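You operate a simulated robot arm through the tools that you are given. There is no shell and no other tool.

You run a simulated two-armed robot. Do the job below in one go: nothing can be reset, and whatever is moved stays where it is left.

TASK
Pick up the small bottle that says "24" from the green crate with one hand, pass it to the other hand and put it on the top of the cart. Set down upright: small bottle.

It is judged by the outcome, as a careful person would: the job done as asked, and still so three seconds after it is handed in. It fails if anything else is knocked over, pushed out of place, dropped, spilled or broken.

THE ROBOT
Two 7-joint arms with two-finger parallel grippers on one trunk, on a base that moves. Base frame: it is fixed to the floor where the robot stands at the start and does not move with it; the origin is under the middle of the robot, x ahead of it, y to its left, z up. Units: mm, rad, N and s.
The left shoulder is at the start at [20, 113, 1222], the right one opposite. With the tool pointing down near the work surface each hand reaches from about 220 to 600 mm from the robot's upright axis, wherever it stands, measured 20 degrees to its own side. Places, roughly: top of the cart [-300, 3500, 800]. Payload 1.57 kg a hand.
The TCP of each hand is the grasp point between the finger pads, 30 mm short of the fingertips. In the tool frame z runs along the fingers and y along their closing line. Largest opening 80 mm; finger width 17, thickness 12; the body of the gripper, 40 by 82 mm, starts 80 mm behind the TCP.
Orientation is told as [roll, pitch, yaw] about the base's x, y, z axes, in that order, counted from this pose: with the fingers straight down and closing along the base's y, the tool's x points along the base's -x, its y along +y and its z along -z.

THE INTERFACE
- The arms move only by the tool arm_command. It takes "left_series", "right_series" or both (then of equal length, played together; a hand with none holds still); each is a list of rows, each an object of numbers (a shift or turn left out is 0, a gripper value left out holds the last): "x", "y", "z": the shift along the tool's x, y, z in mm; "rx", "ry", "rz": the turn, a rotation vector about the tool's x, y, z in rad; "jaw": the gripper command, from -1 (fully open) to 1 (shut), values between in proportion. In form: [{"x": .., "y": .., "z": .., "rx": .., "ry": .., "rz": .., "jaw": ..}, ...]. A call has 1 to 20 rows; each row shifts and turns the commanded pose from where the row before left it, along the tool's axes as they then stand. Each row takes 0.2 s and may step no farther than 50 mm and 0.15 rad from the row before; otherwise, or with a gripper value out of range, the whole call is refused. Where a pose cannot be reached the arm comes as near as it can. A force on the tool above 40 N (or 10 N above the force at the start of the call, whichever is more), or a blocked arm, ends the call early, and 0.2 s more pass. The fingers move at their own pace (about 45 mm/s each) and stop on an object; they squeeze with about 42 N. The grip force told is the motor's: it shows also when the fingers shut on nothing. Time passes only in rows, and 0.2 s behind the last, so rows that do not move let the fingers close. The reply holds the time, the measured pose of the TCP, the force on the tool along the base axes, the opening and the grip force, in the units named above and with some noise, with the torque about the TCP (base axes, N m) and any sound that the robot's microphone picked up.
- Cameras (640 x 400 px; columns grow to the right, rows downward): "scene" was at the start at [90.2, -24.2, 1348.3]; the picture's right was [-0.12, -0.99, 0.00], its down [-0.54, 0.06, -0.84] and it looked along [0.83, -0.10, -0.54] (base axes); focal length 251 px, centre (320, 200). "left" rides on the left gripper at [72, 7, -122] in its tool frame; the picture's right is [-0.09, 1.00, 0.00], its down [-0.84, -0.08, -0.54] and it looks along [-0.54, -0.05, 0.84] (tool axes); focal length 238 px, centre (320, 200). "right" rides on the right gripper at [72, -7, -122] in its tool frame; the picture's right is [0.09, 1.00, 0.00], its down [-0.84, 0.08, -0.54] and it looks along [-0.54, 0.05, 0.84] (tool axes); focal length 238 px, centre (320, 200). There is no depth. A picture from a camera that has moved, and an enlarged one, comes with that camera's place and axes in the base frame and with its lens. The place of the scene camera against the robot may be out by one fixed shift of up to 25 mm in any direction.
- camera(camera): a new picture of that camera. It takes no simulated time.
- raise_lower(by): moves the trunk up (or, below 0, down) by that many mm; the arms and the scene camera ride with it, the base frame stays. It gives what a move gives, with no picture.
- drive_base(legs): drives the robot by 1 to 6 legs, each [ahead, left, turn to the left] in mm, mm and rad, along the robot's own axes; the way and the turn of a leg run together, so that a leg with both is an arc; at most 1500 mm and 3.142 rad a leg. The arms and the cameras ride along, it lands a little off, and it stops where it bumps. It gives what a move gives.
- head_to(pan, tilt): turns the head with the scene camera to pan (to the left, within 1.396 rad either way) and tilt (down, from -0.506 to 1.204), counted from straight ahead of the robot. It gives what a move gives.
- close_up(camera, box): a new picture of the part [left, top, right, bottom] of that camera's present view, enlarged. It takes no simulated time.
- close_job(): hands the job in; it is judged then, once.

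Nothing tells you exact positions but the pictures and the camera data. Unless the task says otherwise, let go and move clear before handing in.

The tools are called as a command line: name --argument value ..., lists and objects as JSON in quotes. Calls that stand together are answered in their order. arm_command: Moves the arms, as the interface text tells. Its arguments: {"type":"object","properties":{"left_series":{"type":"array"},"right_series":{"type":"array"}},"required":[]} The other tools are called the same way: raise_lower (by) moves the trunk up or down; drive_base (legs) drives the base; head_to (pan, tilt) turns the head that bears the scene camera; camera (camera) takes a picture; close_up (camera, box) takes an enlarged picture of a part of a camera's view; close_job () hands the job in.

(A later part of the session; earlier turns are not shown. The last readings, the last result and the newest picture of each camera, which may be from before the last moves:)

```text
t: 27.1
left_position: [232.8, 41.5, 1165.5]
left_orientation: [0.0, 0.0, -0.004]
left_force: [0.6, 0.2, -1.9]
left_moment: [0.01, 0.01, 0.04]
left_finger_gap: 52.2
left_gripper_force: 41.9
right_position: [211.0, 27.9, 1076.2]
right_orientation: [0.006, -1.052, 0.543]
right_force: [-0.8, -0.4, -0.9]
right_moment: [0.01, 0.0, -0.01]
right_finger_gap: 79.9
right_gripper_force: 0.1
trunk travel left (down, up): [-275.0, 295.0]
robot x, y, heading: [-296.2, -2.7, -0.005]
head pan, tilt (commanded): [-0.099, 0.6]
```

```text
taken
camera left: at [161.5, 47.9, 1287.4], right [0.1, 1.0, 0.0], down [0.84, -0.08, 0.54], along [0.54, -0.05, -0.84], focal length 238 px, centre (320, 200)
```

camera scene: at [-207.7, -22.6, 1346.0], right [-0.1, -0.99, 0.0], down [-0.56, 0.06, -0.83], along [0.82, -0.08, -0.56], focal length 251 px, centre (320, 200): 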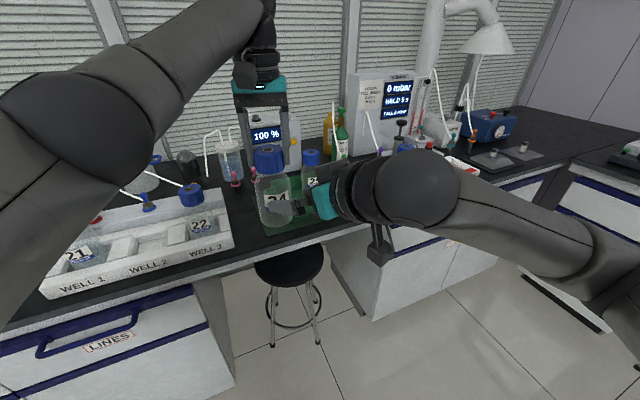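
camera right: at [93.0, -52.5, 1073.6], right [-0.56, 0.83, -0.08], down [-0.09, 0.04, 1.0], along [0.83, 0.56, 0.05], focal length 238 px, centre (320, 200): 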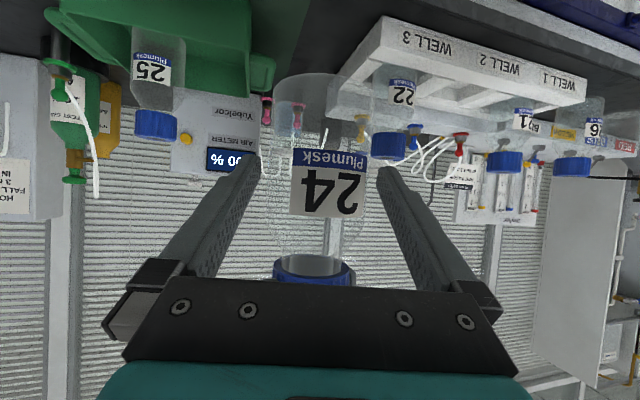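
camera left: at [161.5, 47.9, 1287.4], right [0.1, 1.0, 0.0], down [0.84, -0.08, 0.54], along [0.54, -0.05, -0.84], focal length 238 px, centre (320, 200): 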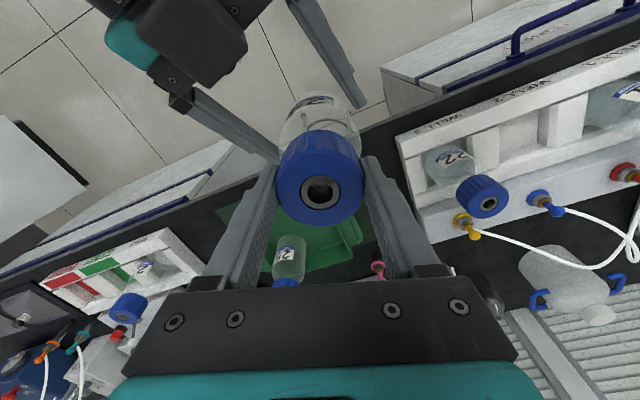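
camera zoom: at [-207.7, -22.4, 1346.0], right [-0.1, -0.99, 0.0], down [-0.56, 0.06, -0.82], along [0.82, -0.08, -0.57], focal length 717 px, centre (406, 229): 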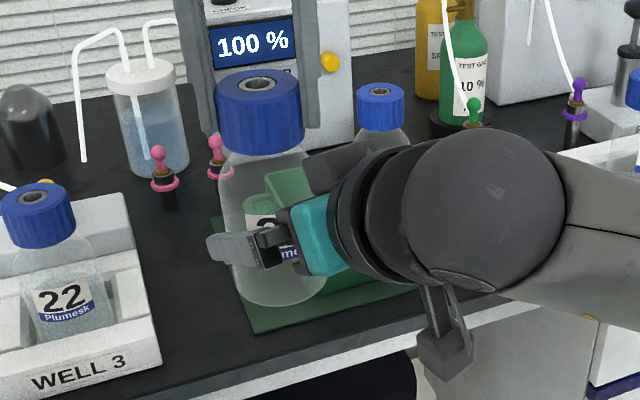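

close_up --camera "right" --box '[240, 60, 400, 160]'

close_up --camera "right" --box '[240, 150, 400, 250]'

close_up --camera "left" --box '[160, 0, 420, 200]'

```text
4.00 times, centred on (320, 110) of right
camera zoom: at [93.0, -52.5, 1073.6], right [-0.56, 0.83, -0.08], down [-0.09, 0.04, 1.0], along [0.83, 0.56, 0.05], focal length 953 px, centre (320, 560)
```

zoom: 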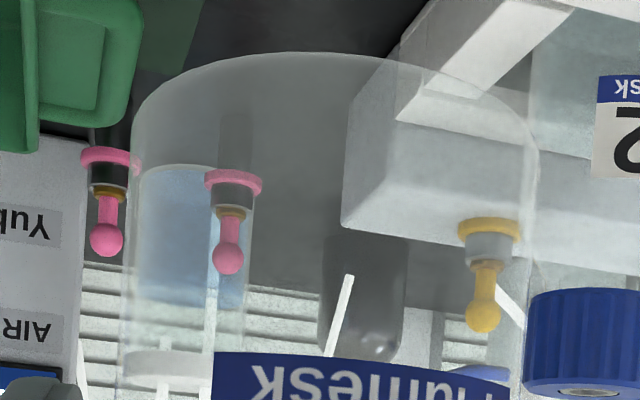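

```text
4.00 times, centred on (320, 200) of right
camera zoom: at [93.0, -52.5, 1073.6], right [-0.56, 0.83, -0.08], down [-0.09, 0.04, 1.0], along [0.83, 0.56, 0.05], focal length 953 px, centre (320, 200)
```

zoom: 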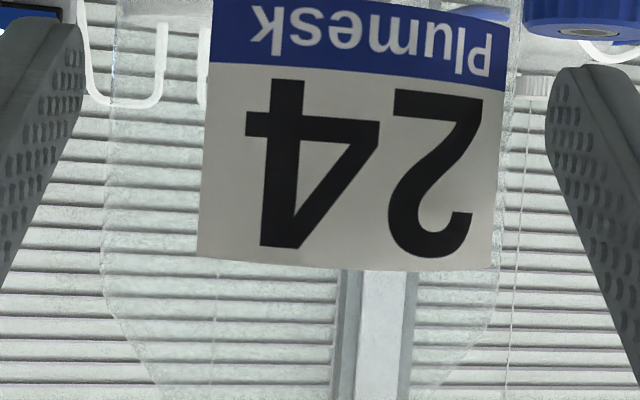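

```text
2.00 times, centred on (290, 100) of left
camera zoom: at [161.5, 47.9, 1287.4], right [0.1, 1.0, 0.0], down [0.84, -0.08, 0.54], along [0.54, -0.05, -0.84], focal length 477 px, centre (380, 400)
```

zoom: 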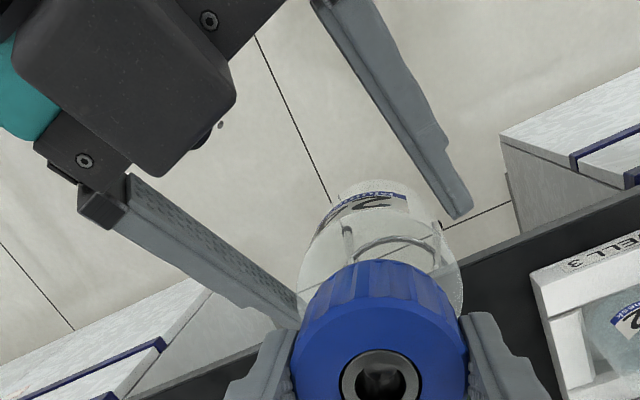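

The bottle body sits centrally between the open right fingers, with about a 5–6 mm gap each side. I'll advance the last 30 mm and check again before closing.

arm_command --right_series '[{"z": 8}, {"z": 8}, {"z": 7}, {"z": 6}, {}]'

camera --camera "right"

close_up --camera "left" --box '[160, 0, 420, 200]'

close_up --camera "scene" --box '[200, 120, 380, 260]'

```text
t: 28.3
left_position: [233.2, 42.1, 1165.9]
left_orientation: [0.0, -0.001, -0.005]
left_force: [0.2, 0.5, -2.4]
left_moment: [-0.01, 0.02, 0.02]
left_finger_gap: 52.1
left_gripper_force: 41.6
right_position: [231.3, 39.3, 1060.7]
right_orientation: [0.005, -1.051, 0.545]
right_force: [0.2, 0.2, -0.1]
right_moment: [0.01, -0.01, -0.03]
right_finger_gap: 80.1
right_gripper_force: 0.2
trunk travel left (down, up): [-275.0, 295.0]
robot x, y, heading: [-298.3, -0.0, -0.002]
head pan, tilt (commanded): [-0.099, 0.6]
```

```text
taken
camera right: at [113.6, -38.9, 1058.2], right [-0.56, 0.83, -0.08], down [-0.09, 0.04, 1.0], along [0.83, 0.56, 0.05], focal length 238 px, centre (320, 200)
```

right: 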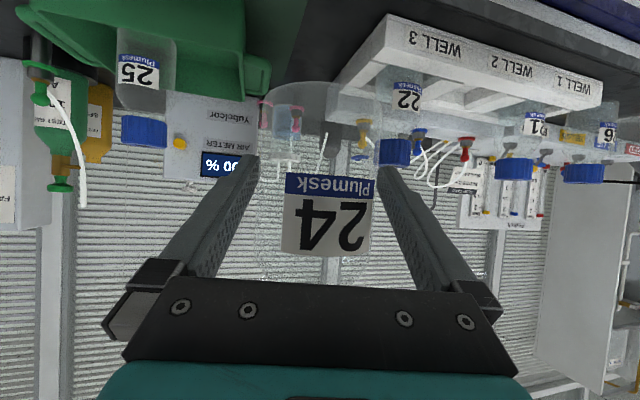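

```text
2.00 times, centred on (290, 100) of left
camera zoom: at [161.5, 47.9, 1287.4], right [0.1, 1.0, 0.0], down [0.84, -0.08, 0.54], along [0.54, -0.05, -0.84], focal length 477 px, centre (380, 400)
```

zoom: 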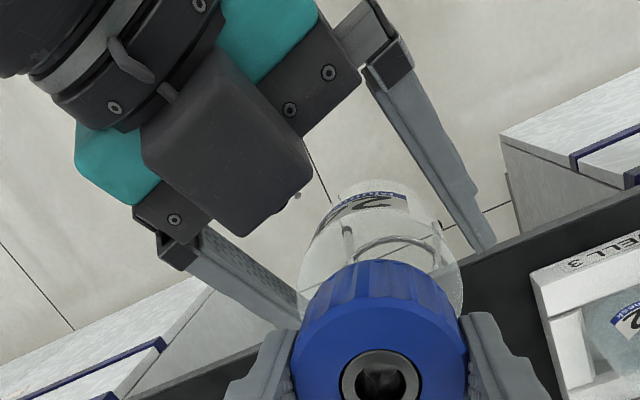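

```text
2.86 times, centred on (290, 190) of scene
camera zoom: at [-207.7, -22.4, 1346.0], right [-0.1, -0.99, 0.0], down [-0.56, 0.06, -0.82], along [0.82, -0.08, -0.57], focal length 717 px, centre (406, 229)
```

zoom: 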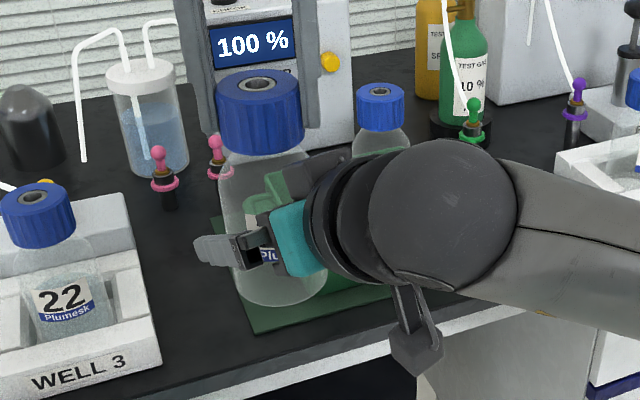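

The right fingers now straddle the body at mid-height, and nothing touches. I'll close the right gripper on the body.

arm_command --right_series '[{"jaw": 1}, {"jaw": 1}, {"jaw": 1}, {"jaw": 1}]'

camera --camera "right"

close_up --camera "left" --box '[160, 0, 420, 200]'

```text
t: 29.3
left_position: [234.6, 41.2, 1165.7]
left_orientation: [0.002, 0.001, -0.004]
left_force: [-5.0, 4.2, -2.0]
left_moment: [0.38, 0.33, 0.0]
left_finger_gap: 52.3
left_gripper_force: 42.0
right_position: [232.8, 40.0, 1060.5]
right_orientation: [0.004, -1.049, 0.541]
right_force: [5.5, -3.5, -0.4]
right_moment: [-0.03, 0.25, -0.01]
right_finger_gap: 68.6
right_gripper_force: 41.6
trunk travel left (down, up): [-275.0, 295.0]
robot x, y, heading: [-297.7, 1.5, -0.001]
head pan, tilt (commanded): [-0.099, 0.6]
```

```text
taken
camera right: at [113.9, -39.4, 1058.2], right [-0.56, 0.83, -0.08], down [-0.08, 0.04, 1.0], along [0.83, 0.56, 0.05], focal length 238 px, centre (320, 200)
```

right: 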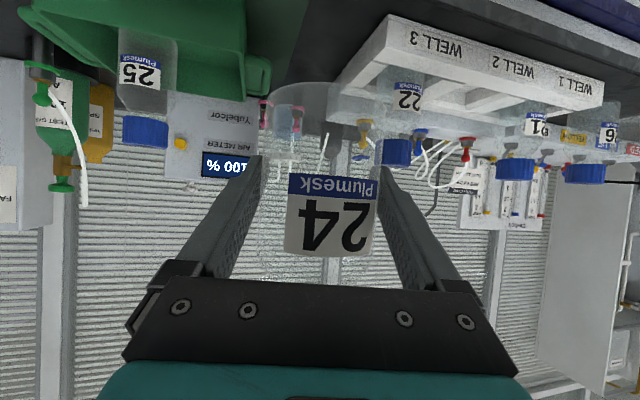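

```text
2.00 times, centred on (290, 100) of left
camera zoom: at [161.5, 48.1, 1287.4], right [0.09, 1.0, 0.0], down [0.84, -0.08, 0.54], along [0.54, -0.05, -0.84], focal length 477 px, centre (380, 400)
```

zoom: 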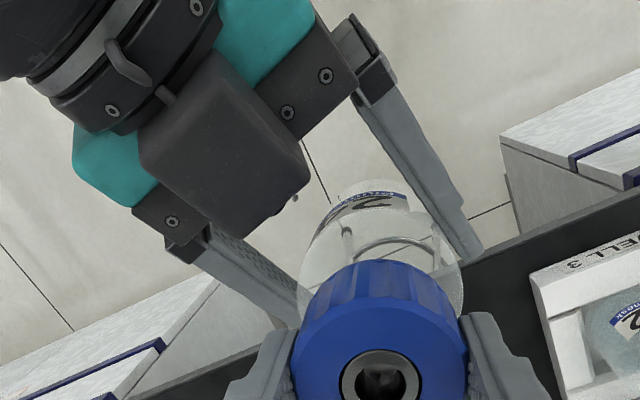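

The right hand holds the body at 68.6 mm with 42 N, and the forces between the hands are small. I'll open the left hand now and then raise it straight up.

arm_command --left_series '[{"jaw": -1}, {"jaw": -1}, {"jaw": -1}, {"jaw": -1}, {"jaw": -1}]'

close_up --camera "scene" --box '[200, 120, 380, 260]'

camera --camera "left"

```text
t: 30.5
left_position: [233.8, 41.0, 1167.3]
left_orientation: [0.001, -0.001, -0.005]
left_force: [-0.5, -0.6, 0.7]
left_moment: [0.01, 0.0, 0.01]
left_finger_gap: 80.0
left_gripper_force: 0.1
right_position: [231.8, 40.4, 1060.3]
right_orientation: [0.006, -1.05, 0.545]
right_force: [-0.5, 0.2, -0.9]
right_moment: [0.03, -0.01, 0.03]
right_finger_gap: 68.7
right_gripper_force: 42.3
trunk travel left (down, up): [-275.0, 295.0]
robot x, y, heading: [-296.3, -1.5, -0.003]
head pan, tilt (commanded): [-0.099, 0.6]
```

```text
2.86 times, centred on (290, 190) of scene
camera zoom: at [-207.7, -22.4, 1346.0], right [-0.1, -0.99, 0.0], down [-0.56, 0.06, -0.82], along [0.82, -0.08, -0.57], focal length 717 px, centre (406, 229)
```

zoom: 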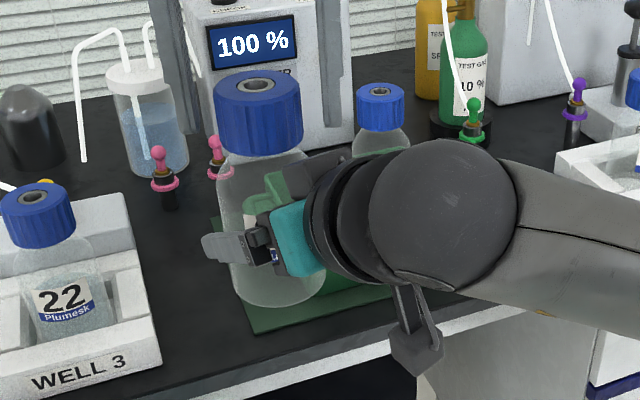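

```text
taken
camera left: at [161.6, 47.9, 1287.4], right [0.1, 1.0, 0.0], down [0.84, -0.08, 0.54], along [0.54, -0.05, -0.84], focal length 238 px, centre (320, 200)
```

left: 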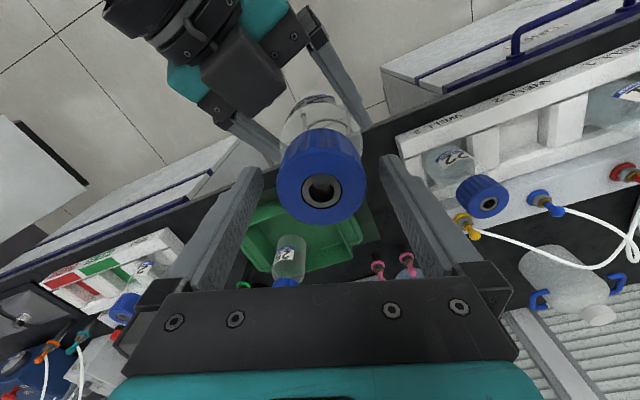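

The bottle stays put in the right hand. I'll raise the left hand clear and swing it away to the left.

arm_command --left_series '[{"z": -15}, {"z": -20}, {"z": -20}, {"z": -20}, {"y": 30}, {"y": 40}, {"y": 40}, {"y": 40}, {}]'

camera --camera "scene"

camera --camera "left"

camera --camera "right"

```text
t: 32.5
left_position: [243.2, 193.8, 1223.0]
left_orientation: [0.001, 0.001, -0.002]
left_force: [0.2, 0.6, -0.7]
left_moment: [0.01, 0.01, 0.01]
left_finger_gap: 80.1
left_gripper_force: 0.0
left hand out of reach, approached as far as the arm can: row 3, 4, 5, 6, 7
right_position: [230.6, 40.7, 1060.6]
right_orientation: [0.006, -1.05, 0.542]
right_force: [0.3, -0.7, 0.5]
right_moment: [0.01, 0.02, 0.01]
right_finger_gap: 68.7
right_gripper_force: 42.2
trunk travel left (down, up): [-275.0, 295.0]
robot x, y, heading: [-297.9, -1.8, 0.001]
head pan, tilt (commanded): [-0.099, 0.6]
```

```text
taken
camera scene: at [-207.7, -22.8, 1346.0], right [-0.1, -0.99, 0.0], down [-0.56, 0.06, -0.82], along [0.82, -0.08, -0.57], focal length 251 px, centre (320, 200)
```

scene: 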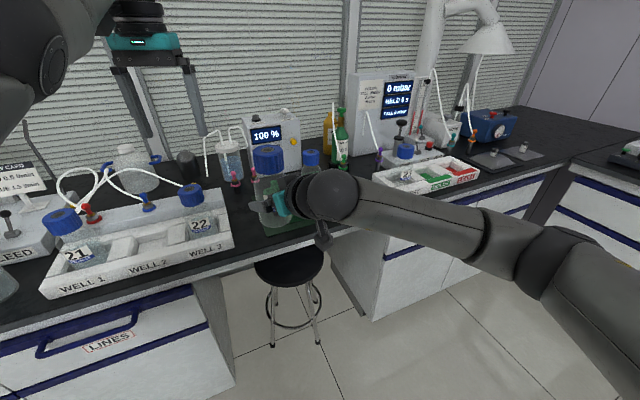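

```text
taken
camera left: at [170.8, 200.8, 1344.3], right [0.1, 1.0, 0.0], down [0.84, -0.08, 0.54], along [0.54, -0.05, -0.84], focal length 238 px, centre (320, 200)
```

left: 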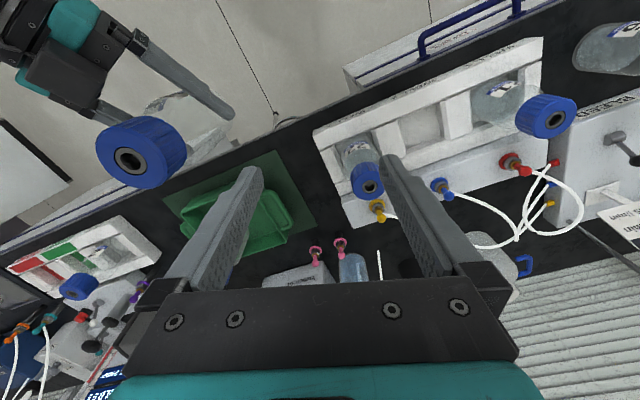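

```text
taken
camera right: at [113.5, -39.3, 1058.2], right [-0.56, 0.83, -0.08], down [-0.08, 0.04, 1.0], along [0.83, 0.56, 0.05], focal length 238 px, centre (320, 200)
```

right: 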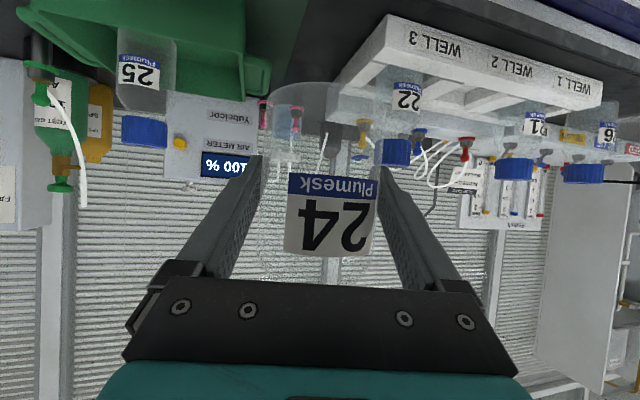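

The hand-over is done and bottle 24 is upright in the right hand. Now I'll draw both hands in towards the robot and raise the trunk, so that nothing on the bench can be hit on the way.

arm_command --right_series '[{"x": -0.6, "y": 2, "z": -19}, {"x": -0.6, "y": 2, "z": -19}, {"x": -0.6, "y": 2, "z": -19}, {"x": -0.6, "y": 2, "z": -19}, {"x": -0.6, "y": 2, "z": -19}, {"x": -0.6, "y": 2, "z": -19}, {}]' --left_series '[{"x": 25, "z": 5}, {"x": 25, "z": 5}, {"x": 25, "z": 5}, {"x": 25, "z": 5}, {"x": 25, "z": 5}, {"x": 25, "z": 5}, {}]'

raise_lower --by 150

head_to --pan 0.8 --tilt 0.5

camera --camera "scene"

head_to --pan 1.39 --tilt 0.5

camera --camera "scene"

camera --camera "right"

```text
t: 34.1
left_position: [242.5, 194.9, 1222.2]
left_orientation: [-0.001, 0.0, -0.005]
left_force: [-0.9, -0.3, 0.3]
left_moment: [0.0, 0.01, -0.01]
left_finger_gap: 79.9
left_gripper_force: 0.1
left hand out of reach, approached as far as the arm can: row 1, 2, 3, 4, 5, 6
right_position: [140.6, 0.1, 1120.3]
right_orientation: [0.005, -1.05, 0.544]
right_force: [0.4, -0.1, -2.4]
right_moment: [0.0, 0.01, -0.01]
right_finger_gap: 68.8
right_gripper_force: 42.2
trunk travel left (down, up): [-275.0, 295.0]
robot x, y, heading: [-298.6, -0.3, 0.001]
head pan, tilt (commanded): [-0.099, 0.6]
```

```text
t: 35.9
left_position: [242.3, 195.1, 1372.8]
left_orientation: [-0.001, 0.0, -0.004]
left_force: [-0.1, 0.2, -0.2]
left_moment: [-0.01, 0.04, -0.03]
left_finger_gap: 80.3
left_gripper_force: 0.0
right_position: [141.2, 1.1, 1270.5]
right_orientation: [0.005, -1.049, 0.545]
right_force: [0.8, 0.4, -2.3]
right_moment: [0.0, 0.01, -0.03]
right_finger_gap: 68.5
right_gripper_force: 42.3
trunk travel left (down, up): [-425.0, 145.0]
robot x, y, heading: [-295.5, 1.2, -0.0]
head pan, tilt (commanded): [-0.099, 0.6]
```

```text
t: 37.1
left_position: [242.8, 194.1, 1372.4]
left_orientation: [0.001, -0.001, -0.002]
left_force: [-0.2, 0.1, 0.8]
left_moment: [0.0, 0.02, -0.03]
left_finger_gap: 80.0
left_gripper_force: 0.0
right_position: [142.6, 0.9, 1271.4]
right_orientation: [0.005, -1.05, 0.544]
right_force: [-0.7, 0.0, -3.0]
right_moment: [-0.02, 0.01, -0.02]
right_finger_gap: 68.5
right_gripper_force: 42.3
trunk travel left (down, up): [-425.0, 145.0]
robot x, y, heading: [-298.5, 1.3, -0.002]
head pan, tilt (commanded): [0.799, 0.499]
```

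```text
taken
camera scene: at [-231.9, 51.6, 1505.1], right [0.71, -0.7, 0.0], down [-0.34, -0.34, -0.88], along [0.61, 0.63, -0.48], focal length 251 px, centre (320, 200)
```

scene: 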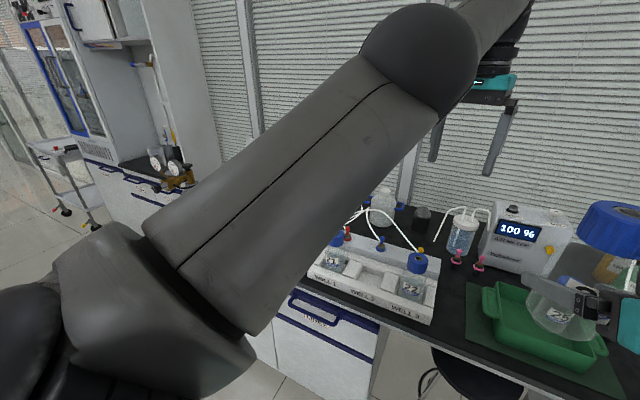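

```text
t: 38.1
left_position: [243.7, 193.0, 1373.7]
left_orientation: [0.0, 0.001, -0.004]
left_force: [-0.1, -0.1, 0.1]
left_moment: [0.02, -0.03, 0.01]
left_finger_gap: 80.0
left_gripper_force: 0.1
right_position: [141.0, -0.1, 1270.4]
right_orientation: [0.006, -1.051, 0.544]
right_force: [0.8, 0.4, -2.8]
right_moment: [-0.01, -0.02, -0.04]
right_finger_gap: 68.6
right_gripper_force: 41.4
trunk travel left (down, up): [-425.0, 145.0]
robot x, y, heading: [-297.4, 0.3, -0.004]
head pan, tilt (commanded): [1.389, 0.499]
```

```text
taken
camera scene: at [-278.8, 76.1, 1505.1], right [0.98, -0.18, 0.0], down [-0.09, -0.47, -0.88], along [0.16, 0.86, -0.48], focal length 251 px, centre (320, 200)
```

scene: 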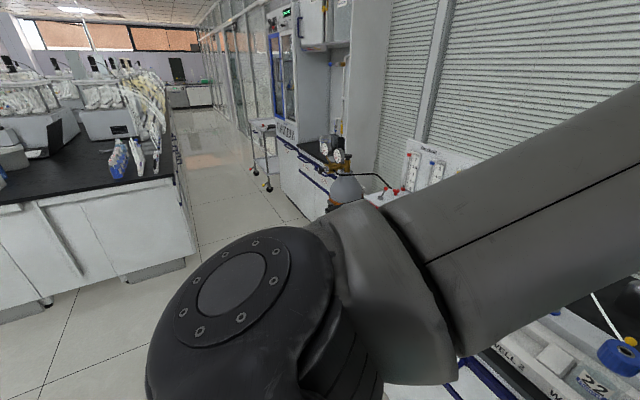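

```text
taken
camera right: at [23.9, -79.2, 1268.9], right [-0.56, 0.83, -0.08], down [-0.08, 0.04, 1.0], along [0.83, 0.56, 0.05], focal length 238 px, centre (320, 200)
```

right: 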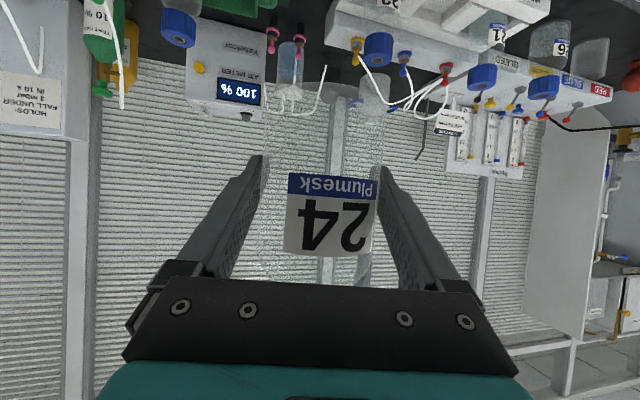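

The bottle is safe in the right hand, but the left hand did not move back, probably because it is at a joint limit. I'll try lowering it straight down first.

arm_command --left_series '[{"z": 15}, {"z": 15}, {"z": 15}, {"z": 15}, {}]'

```text
t: 39.3
left_position: [260.8, 193.3, 1318.2]
left_orientation: [-0.001, 0.002, -0.003]
left_force: [-0.6, 0.3, -0.4]
left_moment: [0.0, 0.02, -0.03]
left_finger_gap: 80.0
left_gripper_force: 0.0
left hand out of reach, approached as far as the arm can: row 1, 2, 3, 4
right_position: [141.6, 0.5, 1270.8]
right_orientation: [0.005, -1.05, 0.544]
right_force: [-0.1, -0.4, -2.5]
right_moment: [0.01, 0.0, 0.02]
right_finger_gap: 68.4
right_gripper_force: 41.9
trunk travel left (down, up): [-425.0, 145.0]
robot x, y, heading: [-298.9, 1.3, -0.006]
head pan, tilt (commanded): [1.389, 0.499]
```

arm_command --left_series '[{"z": 20}, {"z": 20}, {"z": 20}, {"z": 20}, {}]'

head_to --pan 0.5 --tilt 0.2

camera --camera "scene"

```text
t: 40.5
left_position: [277.3, 196.1, 1242.1]
left_orientation: [0.0, 0.005, -0.004]
left_force: [0.3, -0.7, -0.6]
left_moment: [-0.02, -0.03, 0.01]
left_finger_gap: 79.9
left_gripper_force: 0.1
left hand out of reach, approached as far as the arm can: row 1, 2, 3, 4
right_position: [142.4, 0.4, 1270.7]
right_orientation: [0.004, -1.049, 0.545]
right_force: [0.8, 0.8, -2.5]
right_moment: [-0.02, -0.01, -0.01]
right_finger_gap: 68.6
right_gripper_force: 42.1
trunk travel left (down, up): [-425.0, 145.0]
robot x, y, heading: [-298.1, 1.4, -0.006]
head pan, tilt (commanded): [1.389, 0.499]
```

```text
t: 41.7
left_position: [278.0, 195.4, 1242.8]
left_orientation: [0.0, 0.002, -0.004]
left_force: [-0.4, 0.2, -0.3]
left_moment: [0.02, -0.01, 0.01]
left_finger_gap: 80.0
left_gripper_force: 0.2
right_position: [141.2, 0.8, 1271.2]
right_orientation: [0.007, -1.05, 0.545]
right_force: [0.4, -0.6, -2.6]
right_moment: [0.01, 0.03, -0.01]
right_finger_gap: 68.3
right_gripper_force: 41.9
trunk travel left (down, up): [-425.0, 145.0]
robot x, y, heading: [-296.0, -1.8, -0.008]
head pan, tilt (commanded): [0.499, 0.201]
```

```text
taken
camera scene: at [-213.7, 31.1, 1532.7], right [0.48, -0.88, 0.0], down [-0.18, -0.1, -0.98], along [0.86, 0.47, -0.2], focal length 251 px, centre (320, 200)
```

scene: 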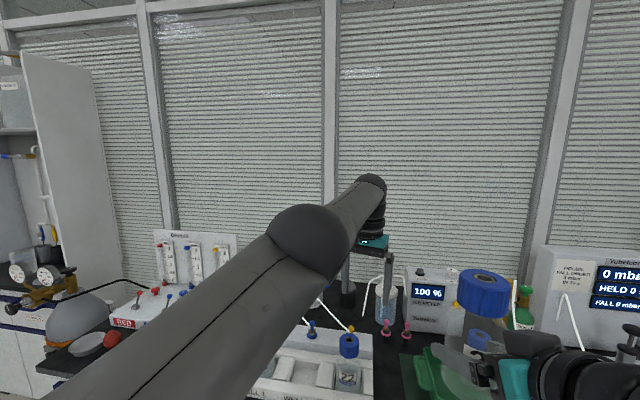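

arm_command --left_series '[{"x": 20}, {"x": 20}, {"x": 20}, {}]'

```text
t: 42.7
left_position: [277.3, 195.1, 1243.5]
left_orientation: [-0.001, 0.003, -0.004]
left_force: [-0.6, -0.2, 0.3]
left_moment: [0.02, 0.0, 0.01]
left_finger_gap: 80.0
left_gripper_force: 0.1
left hand out of reach, approached as far as the arm can: row 1, 2, 3
right_position: [141.4, 0.8, 1270.8]
right_orientation: [0.006, -1.051, 0.545]
right_force: [-0.3, 0.2, -2.7]
right_moment: [-0.01, 0.0, 0.03]
right_finger_gap: 68.3
right_gripper_force: 41.7
trunk travel left (down, up): [-425.0, 145.0]
robot x, y, heading: [-298.0, -0.5, -0.005]
head pan, tilt (commanded): [0.499, 0.201]
```

arm_command --left_series '[{"ry": -0.1}, {"ry": -0.1}, {"ry": -0.1}, {"ry": -0.1}, {}]'

```text
t: 43.9
left_position: [359.9, 198.9, 1254.4]
left_orientation: [0.0, -0.397, -0.003]
left_force: [-0.7, -0.3, -0.6]
left_moment: [0.0, 0.01, -0.01]
left_finger_gap: 79.9
left_gripper_force: 0.0
left hand out of reach, approached as far as the arm can: row 1, 2, 3, 4
right_position: [141.1, 0.4, 1271.1]
right_orientation: [0.005, -1.052, 0.544]
right_force: [-0.6, 0.5, -2.1]
right_moment: [-0.04, 0.02, 0.0]
right_finger_gap: 68.1
right_gripper_force: 41.9
trunk travel left (down, up): [-425.0, 145.0]
robot x, y, heading: [-294.7, -1.6, -0.006]
head pan, tilt (commanded): [0.499, 0.201]
```

arm_command --left_series '[{"x": 41, "z": -17}, {"x": 41, "z": -17}, {}]'

camera --camera "left"

camera --camera "scene"

```text
t: 44.7
left_position: [359.0, 201.8, 1263.6]
left_orientation: [0.001, -0.399, -0.004]
left_force: [0.8, 0.0, 0.1]
left_moment: [0.0, -0.01, 0.02]
left_finger_gap: 80.2
left_gripper_force: 0.0
left hand out of reach, approached as far as the arm can: row 1, 2
right_position: [142.4, 0.1, 1271.6]
right_orientation: [0.005, -1.051, 0.541]
right_force: [0.1, 0.1, -1.9]
right_moment: [0.03, 0.02, 0.02]
right_finger_gap: 68.4
right_gripper_force: 42.1
trunk travel left (down, up): [-425.0, 145.0]
robot x, y, heading: [-300.1, 0.1, -0.002]
head pan, tilt (commanded): [0.499, 0.201]
```

```text
taken
camera left: at [245.1, 207.7, 1347.4], right [0.09, 1.0, 0.04], down [0.56, -0.08, 0.82], along [0.82, -0.05, -0.57], focal length 238 px, centre (320, 200)
```

left: 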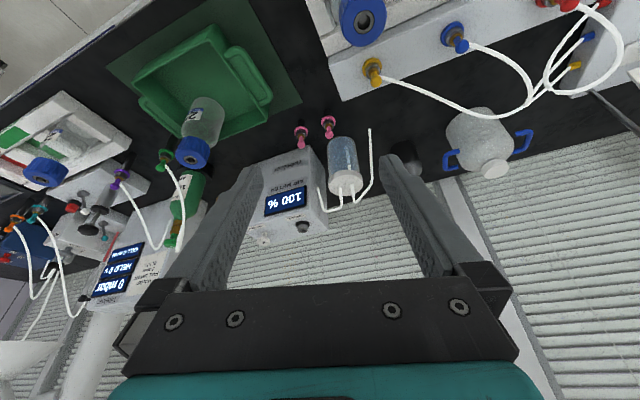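

```text
taken
camera scene: at [-213.6, 31.0, 1532.8], right [0.48, -0.88, 0.0], down [-0.18, -0.09, -0.98], along [0.86, 0.47, -0.2], focal length 251 px, centre (320, 200)
```

scene: 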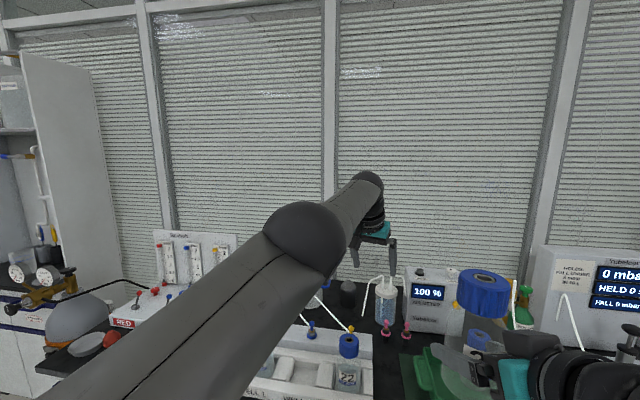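

The left arm is fully stretched, a singular pose. I'll bend its elbow out of it by moving the empty hand sideways, inward and back, well away from the bottle.

arm_command --left_series '[{"y": -40, "x": 23, "z": -10}, {"y": -40, "x": 23, "z": -10}, {}]'

```text
t: 45.5
left_position: [355.3, 116.4, 1269.0]
left_orientation: [-0.001, -0.4, -0.002]
left_force: [0.0, -0.4, 0.1]
left_moment: [0.0, 0.01, -0.02]
left_finger_gap: 80.1
left_gripper_force: 0.1
left hand out of reach, approached as far as the arm can: row 1, 2
right_position: [141.7, 1.0, 1271.7]
right_orientation: [0.004, -1.048, 0.544]
right_force: [-0.6, 0.1, -2.4]
right_moment: [0.01, 0.03, 0.01]
right_finger_gap: 68.5
right_gripper_force: 42.1
trunk travel left (down, up): [-425.0, 145.0]
robot x, y, heading: [-297.7, -1.8, -0.003]
head pan, tilt (commanded): [0.499, 0.201]
```

arm_command --left_series '[{"x": 7, "z": -46}, {"x": 7, "z": -46}, {}]'

```text
t: 46.3
left_position: [333.4, 114.5, 1356.7]
left_orientation: [-0.001, -0.395, -0.004]
left_force: [0.6, 0.2, 0.3]
left_moment: [0.0, -0.02, 0.03]
left_finger_gap: 80.0
left_gripper_force: 0.0
left hand out of reach, approached as far as the arm can: row 1, 2
right_position: [142.4, 0.1, 1270.6]
right_orientation: [0.006, -1.049, 0.543]
right_force: [0.0, 0.5, -2.8]
right_moment: [0.02, 0.03, 0.01]
right_finger_gap: 68.5
right_gripper_force: 42.1
trunk travel left (down, up): [-425.0, 145.0]
robot x, y, heading: [-295.5, 1.0, -0.006]
head pan, tilt (commanded): [0.499, 0.201]
```

arm_command --left_series '[{"y": 40, "x": 20, "z": -8}, {"y": 40, "x": 20, "z": -8}, {"y": 40, "x": 20, "z": -8}, {"y": 40, "x": 20, "z": -8}, {}]'

```text
t: 47.5
left_position: [317.5, 277.7, 1383.1]
left_orientation: [0.0, -0.396, -0.004]
left_force: [-0.7, 0.1, -0.1]
left_moment: [0.0, 0.0, 0.0]
left_finger_gap: 80.0
left_gripper_force: 0.0
left hand out of reach, approached as far as the arm can: row 1, 2, 3, 4
right_position: [141.7, -0.4, 1271.3]
right_orientation: [0.008, -1.05, 0.543]
right_force: [-0.6, -0.2, -2.7]
right_moment: [0.03, 0.02, 0.0]
right_finger_gap: 68.3
right_gripper_force: 42.5
trunk travel left (down, up): [-425.0, 145.0]
robot x, y, heading: [-297.2, 0.8, -0.0]
head pan, tilt (commanded): [0.499, 0.201]
```

arm_command --left_series '[{"ry": 0.13}, {"ry": 0.13}, {"ry": 0.13}, {"x": 20, "rz": 0.12}, {"x": 20, "rz": 0.12}, {"x": 20, "rz": 0.12}, {"x": 20, "rz": 0.12}, {}]'

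```text
t: 49.3
left_position: [185.1, 317.1, 1358.2]
left_orientation: [0.067, -0.122, -0.487]
left_force: [0.5, 0.9, 0.5]
left_moment: [0.0, -0.02, 0.03]
left_finger_gap: 80.1
left_gripper_force: 0.1
left hand out of reach, approached as far as the arm can: row 1, 2, 3, 4
right_position: [141.0, -0.9, 1270.5]
right_orientation: [0.006, -1.052, 0.542]
right_force: [0.1, 0.3, -2.6]
right_moment: [-0.03, 0.03, 0.06]
right_finger_gap: 68.4
right_gripper_force: 41.9
trunk travel left (down, up): [-425.0, 145.0]
robot x, y, heading: [-298.0, 0.2, -0.003]
head pan, tilt (commanded): [0.499, 0.201]
```

The left elbow has bent free. I'll bring the left hand in closer and lower, away from the bottle.

arm_command --left_series '[{"x": 18, "y": -16, "z": 15}, {"x": 18, "y": -16, "z": 15}, {"x": 18, "y": -16, "z": 15}, {"x": 18, "y": -16, "z": 15}, {}]'

camera --camera "scene"

```text
t: 50.5
left_position: [98.2, 295.8, 1285.8]
left_orientation: [0.066, -0.123, -0.486]
left_force: [0.6, -0.4, 0.9]
left_moment: [0.03, 0.02, 0.02]
left_finger_gap: 80.2
left_gripper_force: 0.1
right_position: [141.6, 0.2, 1271.1]
right_orientation: [0.007, -1.049, 0.542]
right_force: [0.9, 0.3, -2.5]
right_moment: [0.01, 0.01, 0.01]
right_finger_gap: 68.5
right_gripper_force: 41.9
trunk travel left (down, up): [-425.0, 145.0]
robot x, y, heading: [-299.6, 5.3, -0.0]
head pan, tilt (commanded): [0.499, 0.201]
```

```text
taken
camera scene: at [-213.3, 30.9, 1532.7], right [0.48, -0.88, 0.0], down [-0.18, -0.09, -0.98], along [0.86, 0.47, -0.2], focal length 251 px, centre (320, 200)
```

scene: 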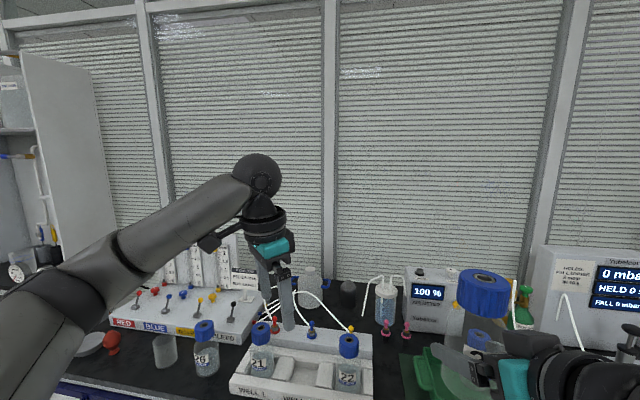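

Both hands are now compact. I'll look down at the robot's own base to judge its footprint before driving.

head_to --pan 1.39 --tilt 1.2

camera --camera "scene"

head_to --pan 0.0 --tilt 1.2

camera --camera "scene"

```text
t: 51.7
left_position: [97.8, 296.0, 1286.8]
left_orientation: [0.068, -0.123, -0.487]
left_force: [0.2, 0.5, -0.5]
left_moment: [0.02, -0.03, 0.03]
left_finger_gap: 80.0
left_gripper_force: 0.1
right_position: [141.5, -0.2, 1269.6]
right_orientation: [0.005, -1.051, 0.542]
right_force: [0.1, 0.4, -2.1]
right_moment: [-0.01, 0.0, -0.01]
right_finger_gap: 68.5
right_gripper_force: 41.9
trunk travel left (down, up): [-425.0, 145.0]
robot x, y, heading: [-298.1, -2.4, -0.006]
head pan, tilt (commanded): [1.389, 1.201]
```

```text
taken
camera scene: at [-285.2, 41.6, 1451.4], right [0.98, -0.18, 0.0], down [-0.17, -0.92, -0.36], along [0.07, 0.36, -0.93], focal length 251 px, centre (320, 200)
```

scene: 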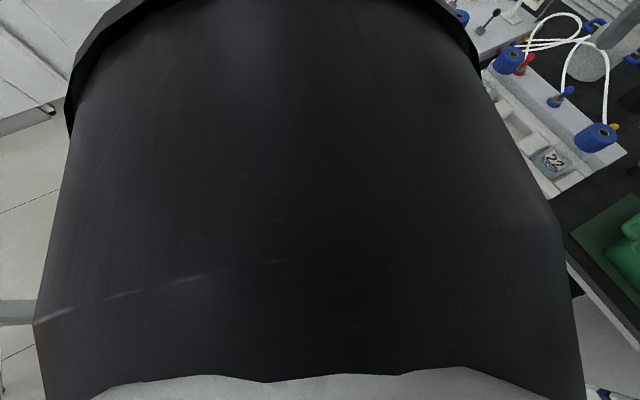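

```text
t: 53.3
left_position: [97.4, 294.2, 1287.6]
left_orientation: [0.064, -0.124, -0.487]
left_force: [-0.2, 0.4, -0.1]
left_moment: [-0.03, -0.02, 0.02]
left_finger_gap: 79.9
left_gripper_force: 0.1
right_position: [141.1, 0.3, 1270.8]
right_orientation: [0.005, -1.05, 0.545]
right_force: [-0.1, 0.6, -2.9]
right_moment: [-0.03, 0.0, -0.04]
right_finger_gap: 68.7
right_gripper_force: 41.1
trunk travel left (down, up): [-425.0, 145.0]
robot x, y, heading: [-298.5, 1.2, -0.005]
head pan, tilt (commanded): [0.0, 1.201]
```

```text
taken
camera scene: at [-239.7, -13.5, 1451.4], right [0.0, -1.0, 0.0], down [-0.93, 0.0, -0.36], along [0.36, 0.0, -0.93], focal length 251 px, centre (320, 200)
```

scene: 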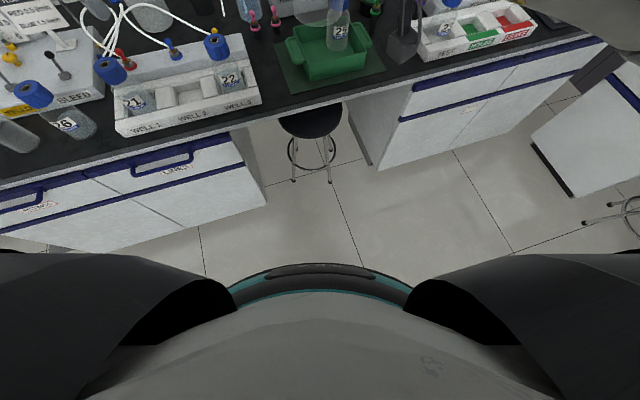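

The base is a circle of about 215 mm radius. The aisle, roughly 700 mm wide, leaves room if I drive sideways facing the bench. First I'll turn about 15° left to square up with the bench and then check.

drive_base --legs '[[0, 0, 0.262]]'

head_to --pan 1.39 --tilt 0.4

camera --camera "scene"

head_to --pan 0.0 --tilt 0.9

camera --camera "scene"

```text
t: 54.5
left_position: [8.7, 387.5, 1286.1]
left_orientation: [0.067, -0.125, -0.228]
left_force: [1.1, -0.6, 0.3]
left_moment: [-0.02, -0.01, 0.05]
left_finger_gap: 79.8
left_gripper_force: 0.0
right_position: [126.4, 115.2, 1270.4]
right_orientation: [0.005, -1.05, 0.802]
right_force: [0.2, 0.4, -2.7]
right_moment: [-0.03, 0.0, 0.02]
right_finger_gap: 68.6
right_gripper_force: 41.6
trunk travel left (down, up): [-425.0, 145.0]
robot x, y, heading: [-299.1, 0.9, 0.254]
head pan, tilt (commanded): [0.0, 1.201]
```

```text
t: 56.1
left_position: [9.6, 386.0, 1286.5]
left_orientation: [0.066, -0.125, -0.23]
left_force: [-0.8, 0.4, 0.4]
left_moment: [0.0, 0.0, -0.02]
left_finger_gap: 80.1
left_gripper_force: 0.0
right_position: [126.1, 112.5, 1269.7]
right_orientation: [0.005, -1.05, 0.802]
right_force: [0.4, 0.2, -2.3]
right_moment: [0.0, 0.0, -0.02]
right_finger_gap: 68.3
right_gripper_force: 42.2
trunk travel left (down, up): [-425.0, 145.0]
robot x, y, heading: [-300.9, 1.9, 0.254]
head pan, tilt (commanded): [1.389, 0.4]
```

```text
taken
camera scene: at [-302.7, 81.6, 1514.2], right [1.0, 0.07, 0.0], down [0.03, -0.39, -0.92], along [-0.07, 0.92, -0.39], focal length 251 px, centre (320, 200)
```

scene: 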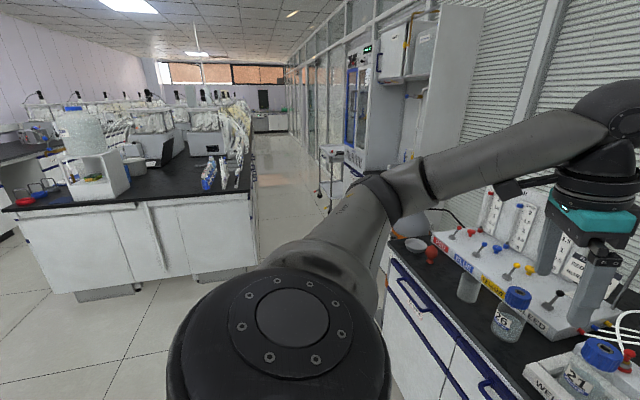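

```text
t: 57.6
left_position: [9.3, 386.8, 1286.1]
left_orientation: [0.066, -0.125, -0.231]
left_force: [-0.2, 0.1, -0.9]
left_moment: [0.0, 0.01, -0.04]
left_finger_gap: 80.3
left_gripper_force: 0.0
right_position: [127.5, 112.9, 1271.1]
right_orientation: [0.005, -1.05, 0.804]
right_force: [-0.5, -0.6, -2.8]
right_moment: [0.01, 0.01, 0.01]
right_finger_gap: 68.5
right_gripper_force: 41.8
trunk travel left (down, up): [-425.0, 145.0]
robot x, y, heading: [-299.9, 1.7, 0.264]
head pan, tilt (commanded): [0.0, 0.901]
```

```text
taken
camera scene: at [-222.9, 8.4, 1471.2], right [0.25, -0.97, 0.0], down [-0.76, -0.2, -0.62], along [0.6, 0.16, -0.78], focal length 251 px, centre (320, 200)
```

scene: 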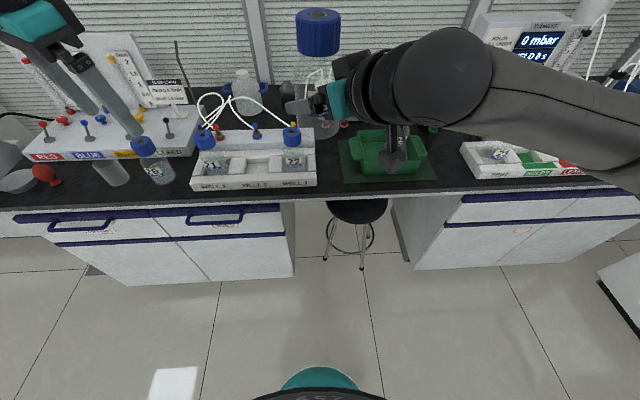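

I'm squared up with the bench. The island on the far side begins about 2 m along, at about 430 mm behind my original line. I'll drive sideways left in stages, checking as I go.

drive_base --legs '[[190, 1400, 0]]'

head_to --pan 1.2 --tilt 0.5

camera --camera "scene"

head_to --pan 0.5 --tilt 0.6

camera --camera "scene"

camera --camera "left"

```text
t: 64.6
left_position: [-159.5, 1771.6, 1285.6]
left_orientation: [0.065, -0.122, -0.226]
left_force: [-0.4, -0.6, 0.0]
left_moment: [-0.01, 0.0, 0.02]
left_finger_gap: 80.0
left_gripper_force: 0.1
right_position: [-41.2, 1498.8, 1270.5]
right_orientation: [0.007, -1.048, 0.804]
right_force: [0.0, 0.3, -2.2]
right_moment: [0.02, 0.01, 0.0]
right_finger_gap: 68.0
right_gripper_force: 42.1
trunk travel left (down, up): [-425.0, 145.0]
robot x, y, heading: [-467.5, 1388.6, 0.261]
head pan, tilt (commanded): [0.0, 0.901]
```

```text
t: 66.0
left_position: [-158.3, 1772.9, 1285.9]
left_orientation: [0.066, -0.123, -0.224]
left_force: [-0.7, 1.0, 0.8]
left_moment: [0.01, 0.01, -0.01]
left_finger_gap: 79.9
left_gripper_force: 0.1
right_position: [-42.8, 1499.1, 1271.1]
right_orientation: [0.003, -1.05, 0.806]
right_force: [0.1, -0.4, -2.5]
right_moment: [-0.02, 0.0, -0.01]
right_finger_gap: 68.3
right_gripper_force: 41.9
trunk travel left (down, up): [-425.0, 145.0]
robot x, y, heading: [-465.0, 1383.8, 0.258]
head pan, tilt (commanded): [1.201, 0.499]
```

```text
taken
camera scene: at [-453.9, 1464.4, 1505.1], right [0.99, -0.11, 0.0], down [-0.05, -0.48, -0.88], along [0.1, 0.87, -0.48], focal length 251 px, centre (320, 200)
```

scene: 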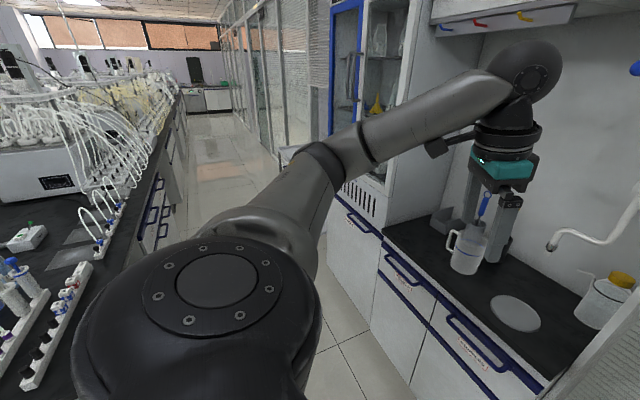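

```text
t: 67.0
left_position: [-159.7, 1771.7, 1286.0]
left_orientation: [0.066, -0.123, -0.228]
left_force: [-0.5, -0.1, -1.0]
left_moment: [0.02, -0.02, 0.02]
left_finger_gap: 79.9
left_gripper_force: 0.1
right_position: [-41.3, 1498.9, 1270.3]
right_orientation: [0.006, -1.05, 0.805]
right_force: [0.0, -0.2, -2.7]
right_moment: [-0.04, 0.0, 0.0]
right_finger_gap: 68.3
right_gripper_force: 41.8
trunk travel left (down, up): [-425.0, 145.0]
robot x, y, heading: [-468.3, 1387.9, 0.258]
head pan, tilt (commanded): [0.499, 0.6]
```

```text
taken
camera scene: at [-400.0, 1434.8, 1496.0], right [0.69, -0.73, 0.0], down [-0.41, -0.39, -0.83], along [0.6, 0.57, -0.56], focal length 251 px, centre (320, 200)
```

scene: 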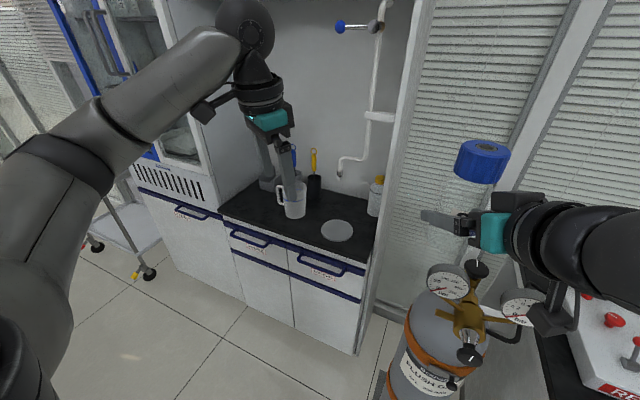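

```text
taken
camera left: at [-244.7, 1790.2, 1398.1], right [0.3, 0.95, 0.08], down [0.72, -0.28, 0.63], along [0.62, -0.14, -0.77], focal length 238 px, centre (320, 200)
```

left: 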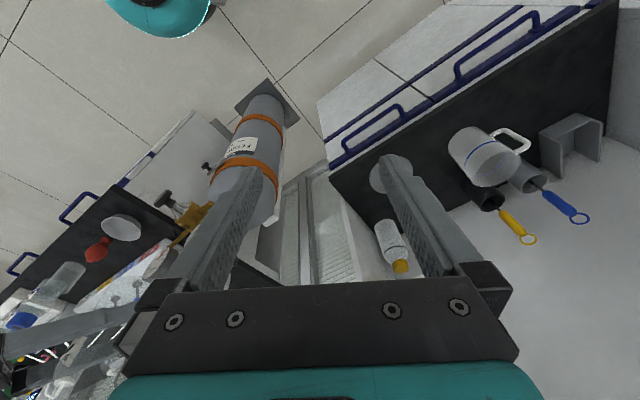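

I'm in the aisle at about n = -92 mm, with the niche and cabinet set back at about 620 mm. The cart's wheels appear about where I expected. I'll go another 1.2 m and look at the cart's top.

drive_base --legs '[[0, 1200, 0]]'

head_to --pan 0.75 --tilt 0.6

camera --camera "scene"

camera --camera "left"

head_to --pan 1.3 --tilt 0.6

camera --camera "scene"

```text
t: 73.1
left_position: [-451.1, 2923.0, 1285.8]
left_orientation: [0.068, -0.124, -0.24]
left_force: [-0.1, -0.1, -0.2]
left_moment: [0.01, 0.0, 0.02]
left_finger_gap: 80.1
left_gripper_force: 0.1
right_position: [-338.0, 2646.7, 1270.5]
right_orientation: [0.006, -1.049, 0.792]
right_force: [0.1, 0.1, -3.1]
right_moment: [-0.04, 0.03, -0.02]
right_finger_gap: 68.3
right_gripper_force: 42.5
trunk travel left (down, up): [-425.0, 145.0]
robot x, y, heading: [-759.1, 2540.3, 0.245]
head pan, tilt (commanded): [0.499, 0.6]
```

```text
t: 73.9
left_position: [-450.4, 2922.3, 1286.2]
left_orientation: [0.067, -0.124, -0.239]
left_force: [-0.1, 0.5, 1.0]
left_moment: [0.01, 0.01, 0.01]
left_finger_gap: 80.2
left_gripper_force: 0.1
right_position: [-337.8, 2647.9, 1271.2]
right_orientation: [0.006, -1.049, 0.79]
right_force: [-0.5, 0.3, -2.6]
right_moment: [0.02, 0.01, 0.03]
right_finger_gap: 68.4
right_gripper_force: 41.8
trunk travel left (down, up): [-425.0, 145.0]
robot x, y, heading: [-765.1, 2540.4, 0.246]
head pan, tilt (commanded): [0.75, 0.6]
```

```text
taken
camera scene: at [-712.2, 2602.0, 1496.0], right [0.84, -0.55, 0.0], down [-0.31, -0.47, -0.83], along [0.45, 0.69, -0.56], focal length 251 px, centre (320, 200)
```

scene: 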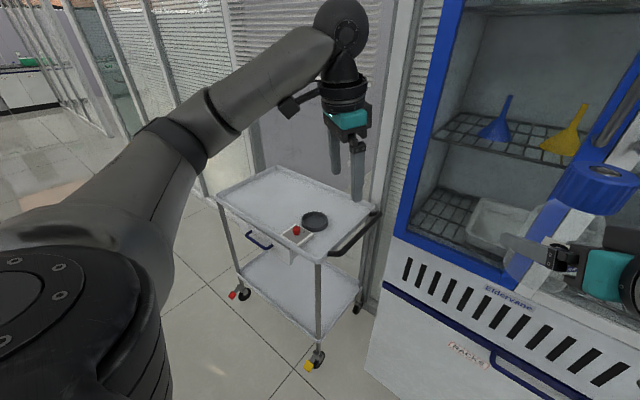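

```text
taken
camera left: at [-535.4, 2941.1, 1398.1], right [0.32, 0.95, 0.08], down [0.72, -0.29, 0.63], along [0.62, -0.15, -0.77], focal length 238 px, centre (320, 200)
```

left: 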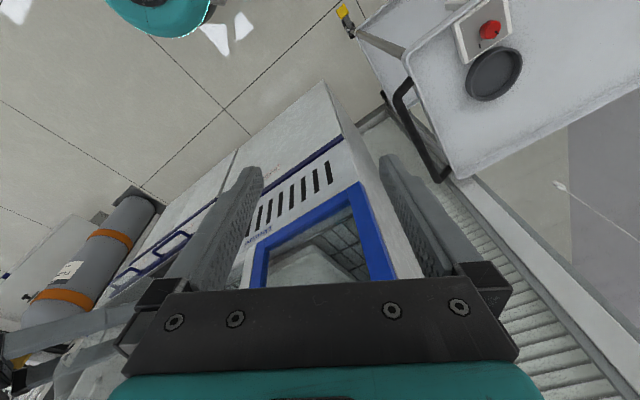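

```text
t: 74.8
left_position: [-450.8, 2922.4, 1286.1]
left_orientation: [0.065, -0.124, -0.239]
left_force: [0.6, 0.2, 0.4]
left_moment: [0.0, 0.0, 0.01]
left_finger_gap: 80.2
left_gripper_force: 0.1
right_position: [-336.3, 2646.5, 1271.1]
right_orientation: [0.006, -1.048, 0.791]
right_force: [-0.8, -0.5, -1.9]
right_moment: [-0.02, 0.01, 0.02]
right_finger_gap: 68.1
right_gripper_force: 41.7
trunk travel left (down, up): [-425.0, 145.0]
robot x, y, heading: [-764.5, 2539.2, 0.245]
head pan, tilt (commanded): [1.3, 0.6]
```

```text
taken
camera scene: at [-758.0, 2616.3, 1496.0], right [1.0, -0.03, 0.0], down [-0.02, -0.56, -0.83], along [0.02, 0.82, -0.56], focal length 251 px, centre (320, 200)
```

scene: 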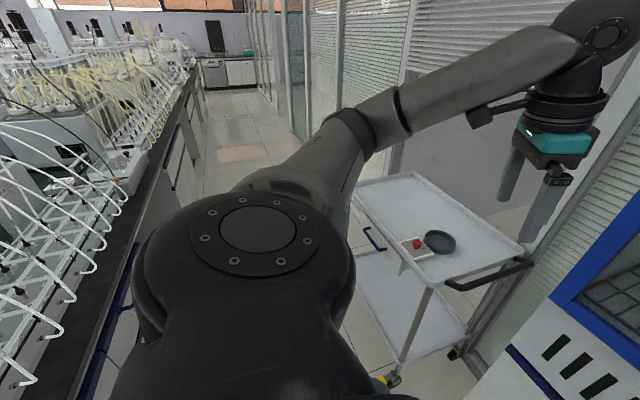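

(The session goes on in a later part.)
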